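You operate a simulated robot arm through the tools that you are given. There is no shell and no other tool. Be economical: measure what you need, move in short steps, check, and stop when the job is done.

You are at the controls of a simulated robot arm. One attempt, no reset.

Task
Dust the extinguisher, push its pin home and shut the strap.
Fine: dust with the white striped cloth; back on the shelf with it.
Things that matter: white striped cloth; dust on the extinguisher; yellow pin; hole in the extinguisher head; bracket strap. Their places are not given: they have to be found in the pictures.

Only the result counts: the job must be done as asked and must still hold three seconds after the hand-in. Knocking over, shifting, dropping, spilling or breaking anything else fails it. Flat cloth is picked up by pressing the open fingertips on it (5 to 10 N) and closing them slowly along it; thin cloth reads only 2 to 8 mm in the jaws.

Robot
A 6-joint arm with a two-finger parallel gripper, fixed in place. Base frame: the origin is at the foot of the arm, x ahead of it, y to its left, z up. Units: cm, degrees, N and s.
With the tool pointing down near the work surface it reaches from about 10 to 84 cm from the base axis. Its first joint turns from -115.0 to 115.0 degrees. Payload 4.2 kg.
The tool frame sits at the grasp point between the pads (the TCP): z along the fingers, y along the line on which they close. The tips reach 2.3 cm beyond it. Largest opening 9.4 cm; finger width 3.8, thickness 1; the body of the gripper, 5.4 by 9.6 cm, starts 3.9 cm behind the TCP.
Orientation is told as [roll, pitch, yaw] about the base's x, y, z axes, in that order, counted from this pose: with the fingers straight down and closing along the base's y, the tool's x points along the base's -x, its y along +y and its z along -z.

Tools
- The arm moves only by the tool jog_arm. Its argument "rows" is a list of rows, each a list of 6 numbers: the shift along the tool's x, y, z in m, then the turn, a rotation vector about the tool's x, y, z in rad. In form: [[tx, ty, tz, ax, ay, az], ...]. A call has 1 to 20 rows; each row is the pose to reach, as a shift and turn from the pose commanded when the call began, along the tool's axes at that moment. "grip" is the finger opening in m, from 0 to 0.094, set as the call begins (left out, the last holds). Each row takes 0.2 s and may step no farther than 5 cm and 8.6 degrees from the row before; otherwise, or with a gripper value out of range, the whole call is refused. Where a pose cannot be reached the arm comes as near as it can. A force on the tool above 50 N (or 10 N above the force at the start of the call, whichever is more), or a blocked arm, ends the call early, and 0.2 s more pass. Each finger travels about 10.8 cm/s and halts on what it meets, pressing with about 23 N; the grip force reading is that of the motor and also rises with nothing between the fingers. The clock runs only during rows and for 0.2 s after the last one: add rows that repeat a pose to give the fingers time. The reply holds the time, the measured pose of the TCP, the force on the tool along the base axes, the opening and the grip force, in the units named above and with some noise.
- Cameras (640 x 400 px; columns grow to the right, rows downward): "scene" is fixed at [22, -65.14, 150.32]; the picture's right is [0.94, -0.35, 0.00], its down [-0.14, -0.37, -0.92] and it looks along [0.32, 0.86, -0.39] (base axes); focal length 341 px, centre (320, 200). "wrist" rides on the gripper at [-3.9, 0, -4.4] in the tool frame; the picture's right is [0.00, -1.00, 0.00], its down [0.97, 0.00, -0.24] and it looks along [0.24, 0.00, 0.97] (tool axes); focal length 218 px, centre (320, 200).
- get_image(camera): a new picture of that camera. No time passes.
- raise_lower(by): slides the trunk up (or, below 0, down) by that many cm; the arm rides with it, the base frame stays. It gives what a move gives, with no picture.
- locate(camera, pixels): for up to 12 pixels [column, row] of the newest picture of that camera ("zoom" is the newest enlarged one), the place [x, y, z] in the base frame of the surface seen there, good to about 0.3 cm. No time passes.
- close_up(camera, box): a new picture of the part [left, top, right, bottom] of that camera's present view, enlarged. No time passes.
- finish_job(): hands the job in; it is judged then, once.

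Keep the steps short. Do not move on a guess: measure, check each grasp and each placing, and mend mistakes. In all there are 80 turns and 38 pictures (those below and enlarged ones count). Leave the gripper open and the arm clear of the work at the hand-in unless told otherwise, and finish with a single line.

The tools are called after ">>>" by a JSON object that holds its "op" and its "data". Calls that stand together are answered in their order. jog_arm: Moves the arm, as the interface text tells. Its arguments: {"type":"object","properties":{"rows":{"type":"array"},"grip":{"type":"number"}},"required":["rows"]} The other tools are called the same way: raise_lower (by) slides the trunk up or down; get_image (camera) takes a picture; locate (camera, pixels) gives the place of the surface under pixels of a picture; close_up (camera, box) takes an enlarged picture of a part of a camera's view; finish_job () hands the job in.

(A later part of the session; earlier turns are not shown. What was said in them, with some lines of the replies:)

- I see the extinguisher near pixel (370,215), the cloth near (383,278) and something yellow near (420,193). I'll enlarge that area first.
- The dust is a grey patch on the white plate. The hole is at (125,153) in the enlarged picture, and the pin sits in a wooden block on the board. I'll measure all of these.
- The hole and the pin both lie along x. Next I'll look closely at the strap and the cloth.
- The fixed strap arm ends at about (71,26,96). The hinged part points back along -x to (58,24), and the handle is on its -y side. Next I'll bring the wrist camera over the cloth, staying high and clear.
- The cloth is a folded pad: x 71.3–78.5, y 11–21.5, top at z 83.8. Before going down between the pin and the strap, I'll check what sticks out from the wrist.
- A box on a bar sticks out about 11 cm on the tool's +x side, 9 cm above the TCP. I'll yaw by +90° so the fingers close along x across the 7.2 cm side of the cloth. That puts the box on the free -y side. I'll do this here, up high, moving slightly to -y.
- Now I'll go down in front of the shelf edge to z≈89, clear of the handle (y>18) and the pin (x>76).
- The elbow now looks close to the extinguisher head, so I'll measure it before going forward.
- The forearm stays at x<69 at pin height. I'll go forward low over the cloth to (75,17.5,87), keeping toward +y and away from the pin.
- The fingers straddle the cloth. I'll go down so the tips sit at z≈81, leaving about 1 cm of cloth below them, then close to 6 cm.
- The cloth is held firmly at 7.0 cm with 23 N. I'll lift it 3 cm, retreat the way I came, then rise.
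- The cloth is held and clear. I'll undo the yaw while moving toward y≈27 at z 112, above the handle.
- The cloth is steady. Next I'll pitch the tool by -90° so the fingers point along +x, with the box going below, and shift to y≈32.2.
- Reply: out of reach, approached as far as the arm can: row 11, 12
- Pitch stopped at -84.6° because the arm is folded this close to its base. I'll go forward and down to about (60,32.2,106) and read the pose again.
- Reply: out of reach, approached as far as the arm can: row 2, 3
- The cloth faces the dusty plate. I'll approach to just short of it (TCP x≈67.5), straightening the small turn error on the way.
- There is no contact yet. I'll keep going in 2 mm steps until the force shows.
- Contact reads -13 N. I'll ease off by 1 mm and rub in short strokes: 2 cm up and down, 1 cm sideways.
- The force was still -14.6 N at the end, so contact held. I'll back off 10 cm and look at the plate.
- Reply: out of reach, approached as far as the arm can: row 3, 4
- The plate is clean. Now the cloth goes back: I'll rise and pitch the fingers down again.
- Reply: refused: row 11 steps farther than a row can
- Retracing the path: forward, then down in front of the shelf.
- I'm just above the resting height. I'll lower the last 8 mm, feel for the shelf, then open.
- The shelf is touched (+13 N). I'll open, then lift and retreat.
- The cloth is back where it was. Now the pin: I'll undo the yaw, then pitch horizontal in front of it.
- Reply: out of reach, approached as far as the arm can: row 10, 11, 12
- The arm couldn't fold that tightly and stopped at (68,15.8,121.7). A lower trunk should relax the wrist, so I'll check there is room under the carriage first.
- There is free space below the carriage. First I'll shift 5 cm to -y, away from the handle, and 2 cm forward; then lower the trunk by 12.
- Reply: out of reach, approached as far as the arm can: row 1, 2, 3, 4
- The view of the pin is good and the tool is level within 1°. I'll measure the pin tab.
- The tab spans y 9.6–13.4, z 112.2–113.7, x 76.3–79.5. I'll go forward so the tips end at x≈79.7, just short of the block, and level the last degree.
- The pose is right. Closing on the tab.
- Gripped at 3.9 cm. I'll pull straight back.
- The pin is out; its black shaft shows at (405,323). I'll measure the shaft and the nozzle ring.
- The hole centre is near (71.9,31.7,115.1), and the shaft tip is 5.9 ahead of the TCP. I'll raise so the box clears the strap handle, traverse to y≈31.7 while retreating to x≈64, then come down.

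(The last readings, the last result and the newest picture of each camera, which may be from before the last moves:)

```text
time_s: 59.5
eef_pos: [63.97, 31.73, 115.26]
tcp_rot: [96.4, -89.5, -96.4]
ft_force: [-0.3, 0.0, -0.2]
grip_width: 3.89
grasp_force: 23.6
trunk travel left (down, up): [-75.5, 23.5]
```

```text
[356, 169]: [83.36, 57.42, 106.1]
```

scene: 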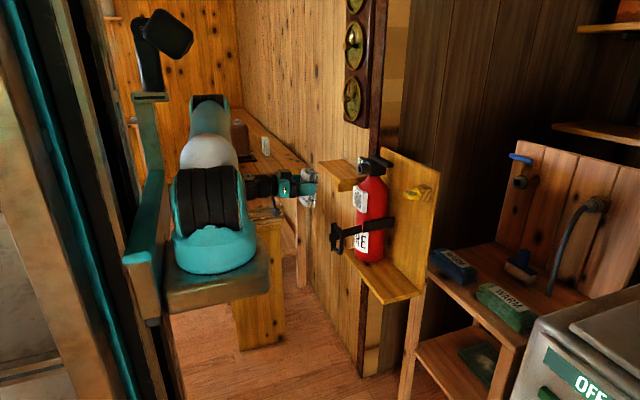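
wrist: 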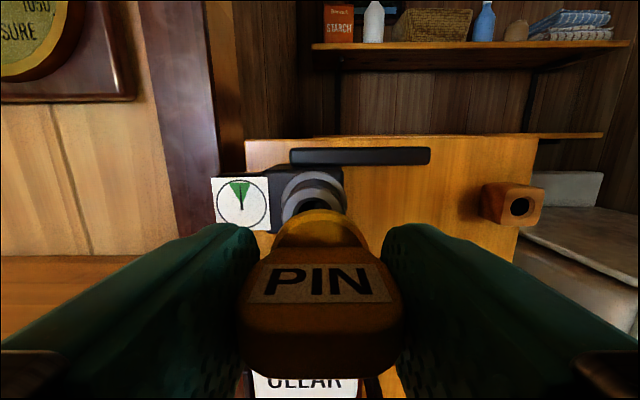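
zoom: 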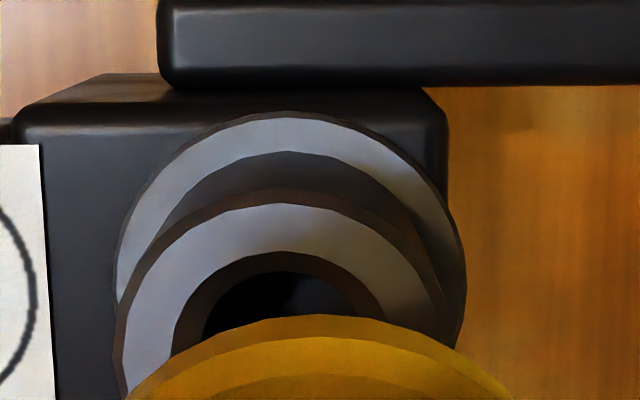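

From the wrist view I compute the hole centre at y≈32.15, z≈115.05. The pin axis is at about y 31.7, z 115.15. I'll correct by +0.45 in y and -0.1 in z, then approach until the tip almost touches.

>>> {"op": "jog_arm", "data": {"rows": [[0.001, 0.0045, 0, 0, 0, 0], [0.001, 0.0045, 0.008, 0, 0, 0], [0.001, 0.0045, 0.016, 0, 0, 0], [0.001, 0.0045, 0.016, 0, 0, 0]]}}

>>> {"op": "close_up", "data": {"camera": "scene", "box": [340, 155, 372, 175]}}

>>> {"op": "close_up", "data": {"camera": "wrist", "box": [260, 150, 380, 225]}}

```text
time_s: 60.5
eef_pos: [65.75, 32.25, 115.1]
tcp_rot: [93.4, -89.4, -93.5]
ft_force: [-0.5, 0.2, -1.0]
grip_width: 3.93
grasp_force: 23.1
trunk travel left (down, up): [-75.5, 23.5]
```

```text
16.00 times, centred on (356, 165) of scene
```

zoom: 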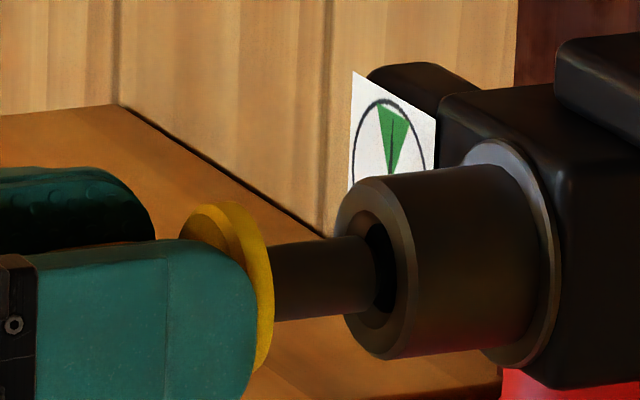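

```text
5.33 times, centred on (320, 188) of wrist
```

zoom: 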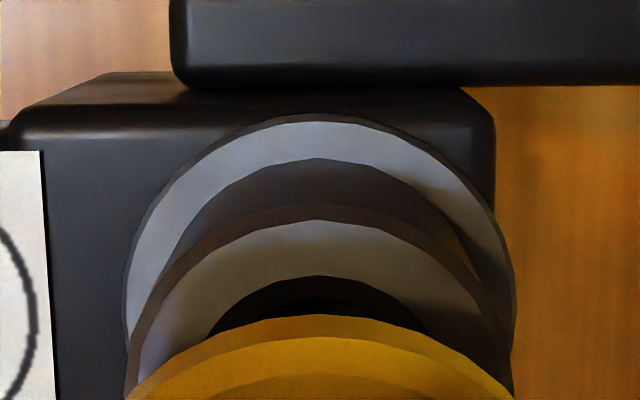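

The shaft is lined up with the hole in both views and is just entering. I'll push forward slowly and watch the force.

>>> {"op": "jog_arm", "data": {"rows": [[0, 0, 0.003, 0, 0, 0], [0, 0, 0.006, 0, 0, 0], [0, 0, 0.009, 0, 0, 0], [0, 0, 0.009, 0, 0, 0]]}}

>>> {"op": "jog_arm", "data": {"rows": [[0, 0, 0.003, 0, 0, 0], [0, 0, 0.006, 0, 0, 0], [0, 0, 0.01, 0, 0, 0], [0, 0, 0.01, 0, 0, 0]]}}

```text
time_s: 61.5
eef_pos: [66.55, 32.22, 115.17]
tcp_rot: [93.1, -89.5, -93.1]
ft_force: [-0.4, -0.5, 0.2]
grip_width: 3.94
grasp_force: 22.9
trunk travel left (down, up): [-75.5, 23.5]
```

```text
time_s: 62.5
eef_pos: [67.42, 32.19, 115.15]
tcp_rot: [94.7, -89.5, -94.6]
ft_force: [-0.1, 0.3, -0.4]
grip_width: 3.91
grasp_force: 23.1
trunk travel left (down, up): [-75.5, 23.5]
```

It goes in freely. I'll continue to the seat in small steps.

>>> {"op": "jog_arm", "data": {"rows": [[0, 0, 0.003, 0, 0, 0], [0, 0, 0.006, 0, 0, 0], [0, 0, 0.009, 0, 0, 0], [0, 0, 0.009, 0, 0, 0]]}}

>>> {"op": "jog_arm", "data": {"rows": [[0, 0, 0.002, 0, 0, 0], [0, 0, 0.004, 0, 0, 0], [0, 0, 0.004, 0, 0, 0]]}}

```text
time_s: 63.5
eef_pos: [68.28, 32.17, 115.19]
tcp_rot: [92.0, -89.5, -92.1]
ft_force: [0.1, -0.6, -1.2]
grip_width: 3.93
grasp_force: 22.9
trunk travel left (down, up): [-75.5, 23.5]
```

```text
time_s: 64.3
eef_pos: [68.58, 32.09, 115.19]
tcp_rot: [94.9, -89.7, -94.7]
ft_force: [-22.1, -6.8, -2.5]
grip_width: 3.92
grasp_force: 23.1
trunk travel left (down, up): [-75.5, 23.5]
```

A -22 N stop at x=68.58 matches the expected seat. I'll check it in the picture.

>>> {"op": "close_up", "data": {"camera": "scene", "box": [340, 155, 372, 175]}}

```text
16.00 times, centred on (356, 165) of scene
```

zoom: 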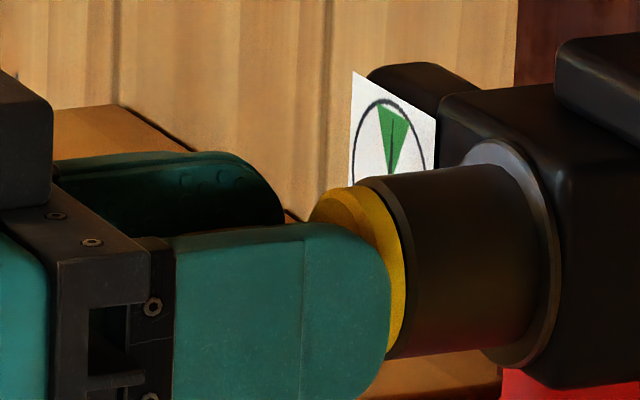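

The flange is flush on the nozzle. I'll open and back straight off.

>>> {"op": "jog_arm", "data": {"rows": [[0, 0, 0, 0, 0, 0], [0, 0, 0, 0, 0, 0], [0, 0, 0, 0, 0, 0]], "grip": 0.065}}

>>> {"op": "jog_arm", "data": {"rows": [[0, 0, -0.02, 0, 0, 0], [0, 0, -0.04, 0, 0, 0], [0, 0, -0.06, 0, 0, 0], [0, 0, -0.08, 0, 0, 0], [0, 0, -0.1, 0, 0, 0], [0, 0, -0.1, 0, 0, 0]]}}

>>> {"op": "close_up", "data": {"camera": "scene", "box": [310, 140, 430, 260]}}

```text
time_s: 65.1
eef_pos: [68.71, 32.14, 115.14]
tcp_rot: [93.8, -89.6, -94.0]
ft_force: [-0.1, -0.1, 0.3]
grip_width: 6.48
grasp_force: 0.1
trunk travel left (down, up): [-75.5, 23.5]
```

```text
time_s: 66.5
eef_pos: [58.54, 32.06, 115.07]
tcp_rot: [93.7, -89.5, -93.7]
ft_force: [0.3, 0.4, -0.4]
grip_width: 6.5
grasp_force: 0.1
trunk travel left (down, up): [-75.5, 23.5]
```

```text
3.33 times, centred on (370, 200) of scene
```

zoom: 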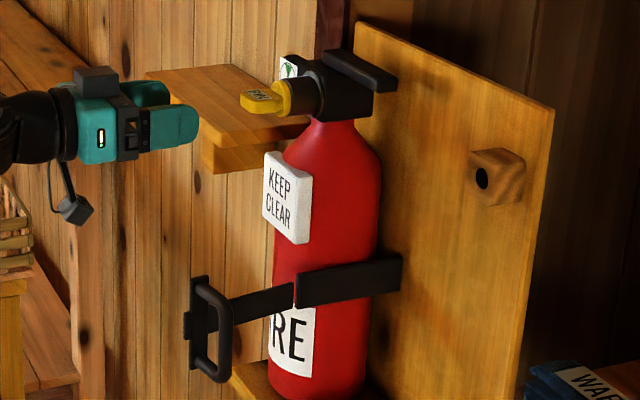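

The pin is seated and stays put. For the strap I'll push with closed fingers, tool tilted 45°. First I'll close the fingers, pitch to -45° and move toward -y while high.

>>> {"op": "jog_arm", "data": {"rows": [[0, -0.01, 0, 0, 0.13, 0], [0, -0.03, 0, 0, 0.26, 0], [0, -0.06, 0, 0, 0.39, 0], [0, -0.1, 0, 0, 0.52, 0], [0, -0.14, 0, 0, 0.65, 0], [0, -0.175, 0, 0, 0.777, 0], [0, -0.195, 0, 0, 0.777, 0], [0, -0.195, 0, 0, 0.777, 0]], "grip": 0.0}}

```text
time_s: 68.3
eef_pos: [58.64, 12.48, 115.0]
tcp_rot: [0.7, -45.5, -0.4]
ft_force: [-0.3, 0.1, 0.3]
grip_width: 0.01
grasp_force: 22.7
trunk travel left (down, up): [-75.5, 23.5]
```

Now I'll go straight down to z≈99.5 at y 12.5, beside the handle on its -y side.

>>> {"op": "jog_arm", "data": {"rows": [[0.027, 0, 0.028, 0, 0, 0], [0.054, 0, 0.056, 0, 0, 0], [0.081, 0, 0.084, 0, 0, 0], [0.108, 0, 0.1115, 0, 0, 0], [0.108, 0, 0.1115, 0, 0, 0]]}}

>>> {"op": "close_up", "data": {"camera": "scene", "box": [310, 160, 410, 260]}}

```text
time_s: 69.5
eef_pos: [59.12, 12.7, 99.5]
tcp_rot: [0.6, -45.6, -0.4]
ft_force: [0.6, 0.2, 0.0]
grip_width: 0.01
grasp_force: 23.0
trunk travel left (down, up): [-75.5, 23.5]
```

```text
4.00 times, centred on (360, 210) of scene
```

zoom: 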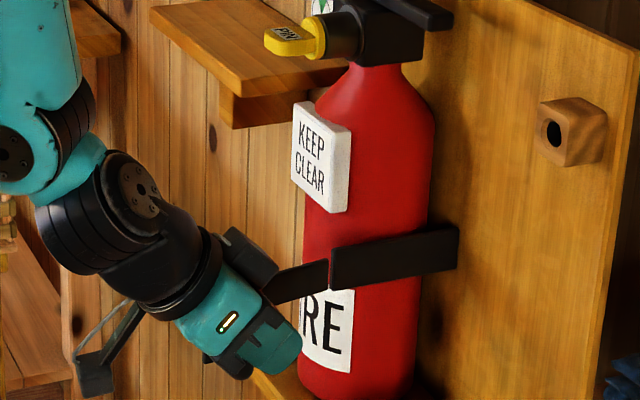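

I'm beside the handle. Pushing toward +y in short steps.

>>> {"op": "jog_arm", "data": {"rows": [[0, 0.03, 0, 0, 0, 0], [0, 0.045, 0, 0, 0, 0], [0, 0.06, 0, 0, 0, 0], [0, 0.075, 0, 0, 0, 0], [0, 0.075, 0, 0, 0, 0]]}}

>>> {"op": "jog_arm", "data": {"rows": [[0, 0.015, 0, 0, 0, 0], [0, 0.03, 0, 0, 0, 0], [0, 0.045, 0, 0, 0, 0], [0, 0.06, 0, 0, 0, 0], [0, 0.06, 0, 0, 0, 0]]}}

>>> {"op": "close_up", "data": {"camera": "scene", "box": [310, 160, 410, 260]}}

```text
time_s: 70.8
eef_pos: [58.62, 20.1, 99.52]
tcp_rot: [0.1, -45.3, -0.1]
ft_force: [-25.9, -11.5, 21.9]
grip_width: 0.01
grasp_force: 22.8
trunk travel left (down, up): [-75.5, 23.5]
stopped in row 5: the force on the tool passed its limit (the readings are from after the stop); the commanded pose is now the measured one
```

```text
time_s: 71.2
eef_pos: [58.47, 20.54, 99.57]
tcp_rot: [-0.1, -45.0, 0.1]
ft_force: [-28.9, -11.2, 25.4]
grip_width: 0.0
grasp_force: 23.3
trunk travel left (down, up): [-75.5, 23.5]
stopped in row 1: the force on the tool passed its limit (the readings are from after the stop); the commanded pose is now the measured one
```

```text
4.00 times, centred on (360, 210) of scene
```

zoom: 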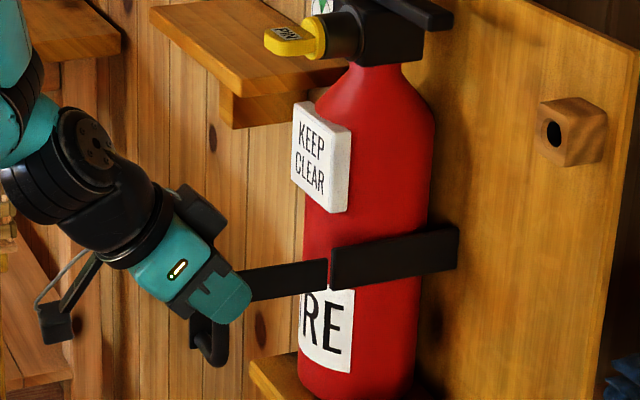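

The force is mostly along the finger axis, so the tips are riding on the handle's curved top corner. That is poor contact. I'll back off to -y, rise a little and turn the tool vertical so the finger side meets the bar squarely.

>>> {"op": "jog_arm", "data": {"rows": [[0, 0, -0.008, 0, 0, 0], [0, -0.01, -0.012, 0, 0, 0], [0, -0.05, -0.012, 0, 0, 0], [0, -0.09, -0.012, 0, 0, 0], [0, -0.09, -0.012, 0, 0, 0]]}}

>>> {"op": "jog_arm", "data": {"rows": [[-0.02, 0, -0.02, 0, 0.13, 0], [-0.03, 0, -0.03, 0, 0.26, 0], [-0.03, 0, -0.03, 0, 0.39, 0], [-0.03, 0, -0.03, 0, 0.52, 0], [-0.03, 0, -0.03, 0, 0.65, 0], [-0.03, 0, -0.03, 0, 0.785, 0], [-0.03, 0, -0.03, 0, 0.785, 0]]}}

>>> {"op": "get_image", "data": {"camera": "wrist"}}

```text
time_s: 72.4
eef_pos: [57.79, 11.52, 100.01]
tcp_rot: [-0.2, -45.0, 0.1]
ft_force: [0.3, 0.0, 0.3]
grip_width: 0.01
grasp_force: 23.2
trunk travel left (down, up): [-75.5, 23.5]
```

```text
time_s: 74.0
eef_pos: [57.85, 11.52, 104.44]
tcp_rot: [0.0, 0.1, 0.0]
ft_force: [0.2, -0.6, 0.8]
grip_width: 0.0
grasp_force: 23.1
trunk travel left (down, up): [-75.5, 23.5]
```

```text
2 pictures are left
```

wrist: 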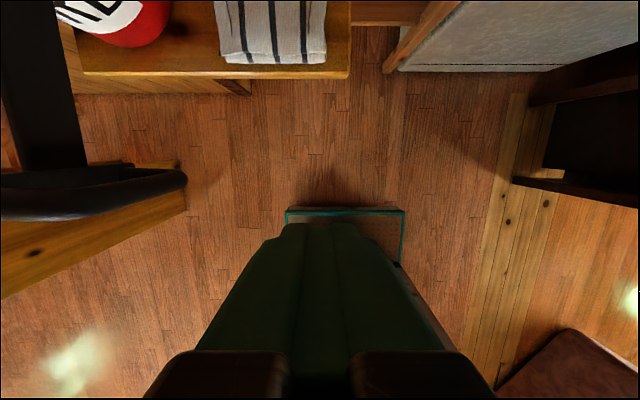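

Only 2 pictures are left, so I'll rely on measurements of this one: where are the handle and strap now?

>>> {"op": "locate", "data": {"camera": "wrist", "pixels": [[180, 178], [150, 172], [150, 190], [120, 168], [60, 180], [60, 205], [10, 185], [10, 210], [40, 100], [75, 100], [90, 190], [30, 30]]}}

```text
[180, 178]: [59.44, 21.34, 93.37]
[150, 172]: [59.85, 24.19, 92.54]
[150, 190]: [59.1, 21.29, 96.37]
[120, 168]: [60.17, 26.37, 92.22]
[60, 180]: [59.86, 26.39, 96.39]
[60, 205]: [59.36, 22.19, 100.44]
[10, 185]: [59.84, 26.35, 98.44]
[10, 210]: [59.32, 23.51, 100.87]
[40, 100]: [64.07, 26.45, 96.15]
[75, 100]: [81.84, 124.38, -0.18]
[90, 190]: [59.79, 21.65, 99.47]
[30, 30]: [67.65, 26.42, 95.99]
```

The strap has moved about 10°: it lies along x at y 26.4, with the bar at (59.1,21.3). I'll lower the vertical fingers to z 98 and push again toward +y.

>>> {"op": "jog_arm", "data": {"rows": [[-0.004, 0, 0.03, 0, 0, 0], [-0.007, 0, 0.064, 0, 0, 0], [-0.007, 0.03, 0.064, 0, 0, 0], [-0.007, 0.06, 0.064, 0, 0, 0], [-0.007, 0.075, 0.064, 0, 0, 0], [-0.007, 0.075, 0.064, 0, 0, 0]]}}

>>> {"op": "jog_arm", "data": {"rows": [[0, 0.008, 0, 0, 0, 0], [0, 0.016, 0, 0, 0, 0], [0, 0.024, 0, 0, 0, 0], [0, 0.032, 0, 0, 0, 0], [0, 0.04, 0, 0, 0, 0], [0, 0.04, 0, 0, 0, 0]]}}

```text
time_s: 75.4
eef_pos: [58.59, 18.98, 98.01]
tcp_rot: [-0.1, 0.1, 0.1]
ft_force: [0.7, 0.4, 0.7]
grip_width: 0.01
grasp_force: 23.0
trunk travel left (down, up): [-75.5, 23.5]
```

```text
time_s: 76.8
eef_pos: [58.5, 23.15, 98.05]
tcp_rot: [-0.1, 0.0, 0.0]
ft_force: [0.1, -0.1, 0.7]
grip_width: 0.0
grasp_force: 22.5
trunk travel left (down, up): [-75.5, 23.5]
```

The force is nearly zero at rest, so the strap seems to swing easily. I'll push on to y≈28.5.

>>> {"op": "jog_arm", "data": {"rows": [[0, 0.01, 0, 0, 0, 0], [0, 0.02, 0, 0, 0, 0], [0, 0.03, 0, 0, 0, 0], [0, 0.04, 0, 0, 0, 0]]}}

```text
time_s: 77.8
eef_pos: [58.53, 27.11, 98.01]
tcp_rot: [0.0, 0.0, 0.0]
ft_force: [0.8, 0.0, 0.6]
grip_width: 0.01
grasp_force: 23.5
trunk travel left (down, up): [-75.5, 23.5]
```

It's moving; the plate would otherwise have blocked me at y 26. I'll follow the arc to about (60.3,32.3).

>>> {"op": "jog_arm", "data": {"rows": [[-0.002, 0.013, 0, 0, 0, 0], [-0.006, 0.026, 0, 0, 0, 0], [-0.011, 0.04, 0, 0, 0, 0], [-0.017, 0.052, 0, 0, 0, 0]]}}

```text
time_s: 78.8
eef_pos: [60.35, 32.35, 97.98]
tcp_rot: [-0.1, 0.1, 0.1]
ft_force: [-0.1, -0.6, 0.2]
grip_width: 0.0
grasp_force: 23.1
trunk travel left (down, up): [-75.5, 23.5]
```

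Next is the final push from the front (+x). I'll back away to -y and -x, and tilt the tool 40° so the gripper stays clear of the plate and pin.

>>> {"op": "jog_arm", "data": {"rows": [[0, -0.015, 0, 0, 0, 0], [0.03, -0.02, 0, 0, -0.1, 0], [0.055, -0.02, 0.005, 0, -0.24, 0], [0.06, -0.01, 0.01, 0, -0.38, 0], [0.06, 0.005, 0.01, 0, -0.52, 0], [0.06, 0.018, 0.01, 0, -0.66, 0], [0.06, 0.025, 0.01, 0, -0.7, 0], [0.06, 0.025, 0.01, 0, -0.7, 0]]}}

>>> {"op": "get_image", "data": {"camera": "wrist"}}

```text
time_s: 80.6
eef_pos: [54.28, 34.72, 97.0]
tcp_rot: [-0.1, -40.1, 0.0]
ft_force: [0.7, 1.0, -0.2]
grip_width: 0.02
grasp_force: 22.9
trunk travel left (down, up): [-75.5, 23.5]
```

```text
1 pictures are left
```

wrist: 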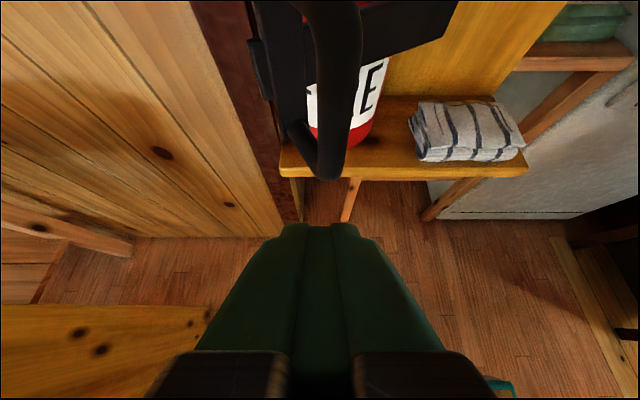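

>>> {"op": "locate", "data": {"camera": "wrist", "pixels": [[340, 120], [330, 60], [322, 170], [345, 160], [300, 130], [265, 75], [285, 60], [295, 110], [380, 30], [355, 60], [265, 45], [420, 25]]}}

```text
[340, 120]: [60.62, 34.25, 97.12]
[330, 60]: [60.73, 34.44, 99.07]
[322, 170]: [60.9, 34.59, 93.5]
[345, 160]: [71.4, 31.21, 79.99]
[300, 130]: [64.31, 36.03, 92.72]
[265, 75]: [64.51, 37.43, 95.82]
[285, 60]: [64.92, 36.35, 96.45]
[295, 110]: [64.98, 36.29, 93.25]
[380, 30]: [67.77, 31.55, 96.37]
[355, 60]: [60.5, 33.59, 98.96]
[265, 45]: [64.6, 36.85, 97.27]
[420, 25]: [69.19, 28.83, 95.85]
```

The bar is at (60.6,34.3) and the strap is about 26° from closed. I'll push +x along the arc, with y following the bar.

>>> {"op": "jog_arm", "data": {"rows": [[-0.023, 0, 0.0193, 0, 0, 0], [-0.0275, 0.003, 0.0232, 0, 0, 0], [-0.0321, 0.006, 0.027, 0, 0, 0], [-0.0367, 0.011, 0.0309, 0, 0, 0], [-0.0413, 0.016, 0.0348, 0, 0, 0], [-0.0459, 0.02, 0.0386, 0, 0, 0], [-0.0505, 0.025, 0.0425, 0, 0, 0]]}}

```text
time_s: 82.2
eef_pos: [61.01, 37.27, 97.04]
tcp_rot: [-0.1, -40.1, 0.0]
ft_force: [-0.7, -0.3, -0.6]
grip_width: 0.0
grasp_force: 22.9
trunk travel left (down, up): [-75.5, 23.5]
```

>>> {"op": "jog_arm", "data": {"rows": [[-0.0038, 0.003, 0.0032, 0, 0, 0], [-0.0077, 0.006, 0.0064, 0, 0, 0], [-0.0092, 0.007, 0.0077, 0, 0, 0], [-0.0092, 0.007, 0.0077, 0, 0, 0]]}}

>>> {"op": "jog_arm", "data": {"rows": [[-0.0023, 0, 0.0019, 0, 0, 0], [-0.0046, 0, 0.0039, 0, 0, 0], [-0.0046, 0, 0.0039, 0, 0, 0]]}}

```text
time_s: 83.2
eef_pos: [62.1, 38.03, 96.95]
tcp_rot: [-0.2, -40.1, 0.1]
ft_force: [-0.4, 0.3, 0.7]
grip_width: 0.03
grasp_force: 23.3
trunk travel left (down, up): [-75.5, 23.5]
```

```text
time_s: 84.0
eef_pos: [62.71, 38.0, 97.01]
tcp_rot: [-0.1, -40.1, -0.1]
ft_force: [-0.3, -0.3, -0.6]
grip_width: 0.0
grasp_force: 23.1
trunk travel left (down, up): [-75.5, 23.5]
```

No resistance yet, so I'll keep on in small steps.

>>> {"op": "jog_arm", "data": {"rows": [[-0.0031, 0, 0.0026, 0, 0, 0], [-0.0061, 0.001, 0.0052, 0, 0, 0], [-0.0061, 0.001, 0.0052, 0, 0, 0]]}}

>>> {"op": "jog_arm", "data": {"rows": [[-0.0031, 0, 0.0026, 0, 0, 0], [-0.0061, 0, 0.0052, 0, 0, 0], [-0.0061, 0, 0.0052, 0, 0, 0]]}}

```text
time_s: 84.6
eef_pos: [62.86, 38.27, 96.9]
tcp_rot: [-0.7, -39.6, 0.8]
ft_force: [-21.7, -2.6, 7.6]
grip_width: 0.0
grasp_force: 22.9
trunk travel left (down, up): [-75.5, 23.5]
stopped in row 3: the force on the tool passed its limit (the readings are from after the stop); the commanded pose is now the measured one
```

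```text
time_s: 85.1
eef_pos: [62.71, 38.48, 96.68]
tcp_rot: [-0.8, -39.1, 1.1]
ft_force: [-23.5, -2.6, 7.5]
grip_width: 0.0
grasp_force: 22.1
trunk travel left (down, up): [-75.5, 23.5]
stopped in row 2: the force on the tool passed its limit (the readings are from after the stop); the commanded pose is now the measured one
```

There is a hard stop with the bar near x 65.7, which is where the closed position should be. I'll back straight off, open the gripper, and use the last picture to check.

>>> {"op": "jog_arm", "data": {"rows": [[0.015, 0, -0.0129, 0, 0, 0], [0.04, 0, -0.034, 0, 0, 0], [0.07, 0, -0.06, 0, 0, 0], [0.1, 0, -0.085, 0, 0, 0], [0.1, 0, -0.085, 0, 0, 0]], "grip": 0.0}}

>>> {"op": "jog_arm", "data": {"rows": [[-0.025, 0, -0.025, 0, 0, 0], [-0.05, 0, -0.05, 0, 0, 0], [-0.08, 0, -0.08, 0, 0, 0], [-0.08, 0, -0.08, 0, 0, 0], [-0.08, 0, -0.08, 0, 0, 0]], "grip": 0.09}}

>>> {"op": "close_up", "data": {"camera": "scene", "box": [310, 150, 430, 310]}}

```text
time_s: 86.3
eef_pos: [50.01, 38.14, 96.96]
tcp_rot: [-0.8, -39.2, 0.8]
ft_force: [0.3, 0.3, -1.4]
grip_width: 0.0
grasp_force: 23.2
trunk travel left (down, up): [-75.5, 23.5]
```

```text
time_s: 87.5
eef_pos: [51.47, 38.05, 107.74]
tcp_rot: [-1.3, -39.2, 1.0]
ft_force: [0.3, 0.3, -0.4]
grip_width: 9.0
grasp_force: 0.2
trunk travel left (down, up): [-75.5, 23.5]
```

```text
2.50 times, centred on (370, 230) of scene
```

zoom: 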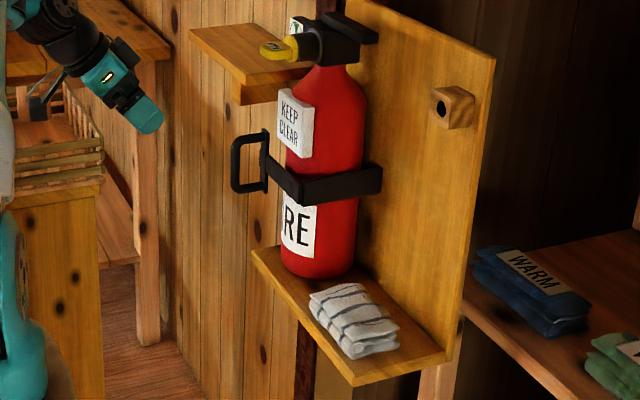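

The strap now crosses the front of the extinguisher. I'll measure how far it is shut.

>>> {"op": "locate", "data": {"camera": "zoom", "pixels": [[297, 190], [290, 182], [283, 176], [275, 168], [267, 135], [265, 183], [234, 165], [250, 187], [308, 190], [370, 180], [272, 46], [295, 110]]}}

```text
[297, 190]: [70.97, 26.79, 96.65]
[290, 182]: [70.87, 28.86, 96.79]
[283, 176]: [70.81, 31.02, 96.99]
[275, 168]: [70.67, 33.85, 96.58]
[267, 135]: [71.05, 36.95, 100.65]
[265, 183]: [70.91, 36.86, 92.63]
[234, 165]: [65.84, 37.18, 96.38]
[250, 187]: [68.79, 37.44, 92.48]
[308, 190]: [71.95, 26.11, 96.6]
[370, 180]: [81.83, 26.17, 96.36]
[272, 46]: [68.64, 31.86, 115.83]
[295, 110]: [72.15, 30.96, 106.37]
```

The strap face reads x≈70.7–71.0 all along y 27–37, so it is square across and against its stop. The plate is clean, the pin is seated, the cloth is on the shelf, and the gripper is open and clear. Handing in.

>>> {"op": "finish_job", "data": {}}

```text
The job is handed in.
```

The extinguisher is dusted, its pin is pushed home, the strap is shut, and the white striped cloth is back on its shelf.
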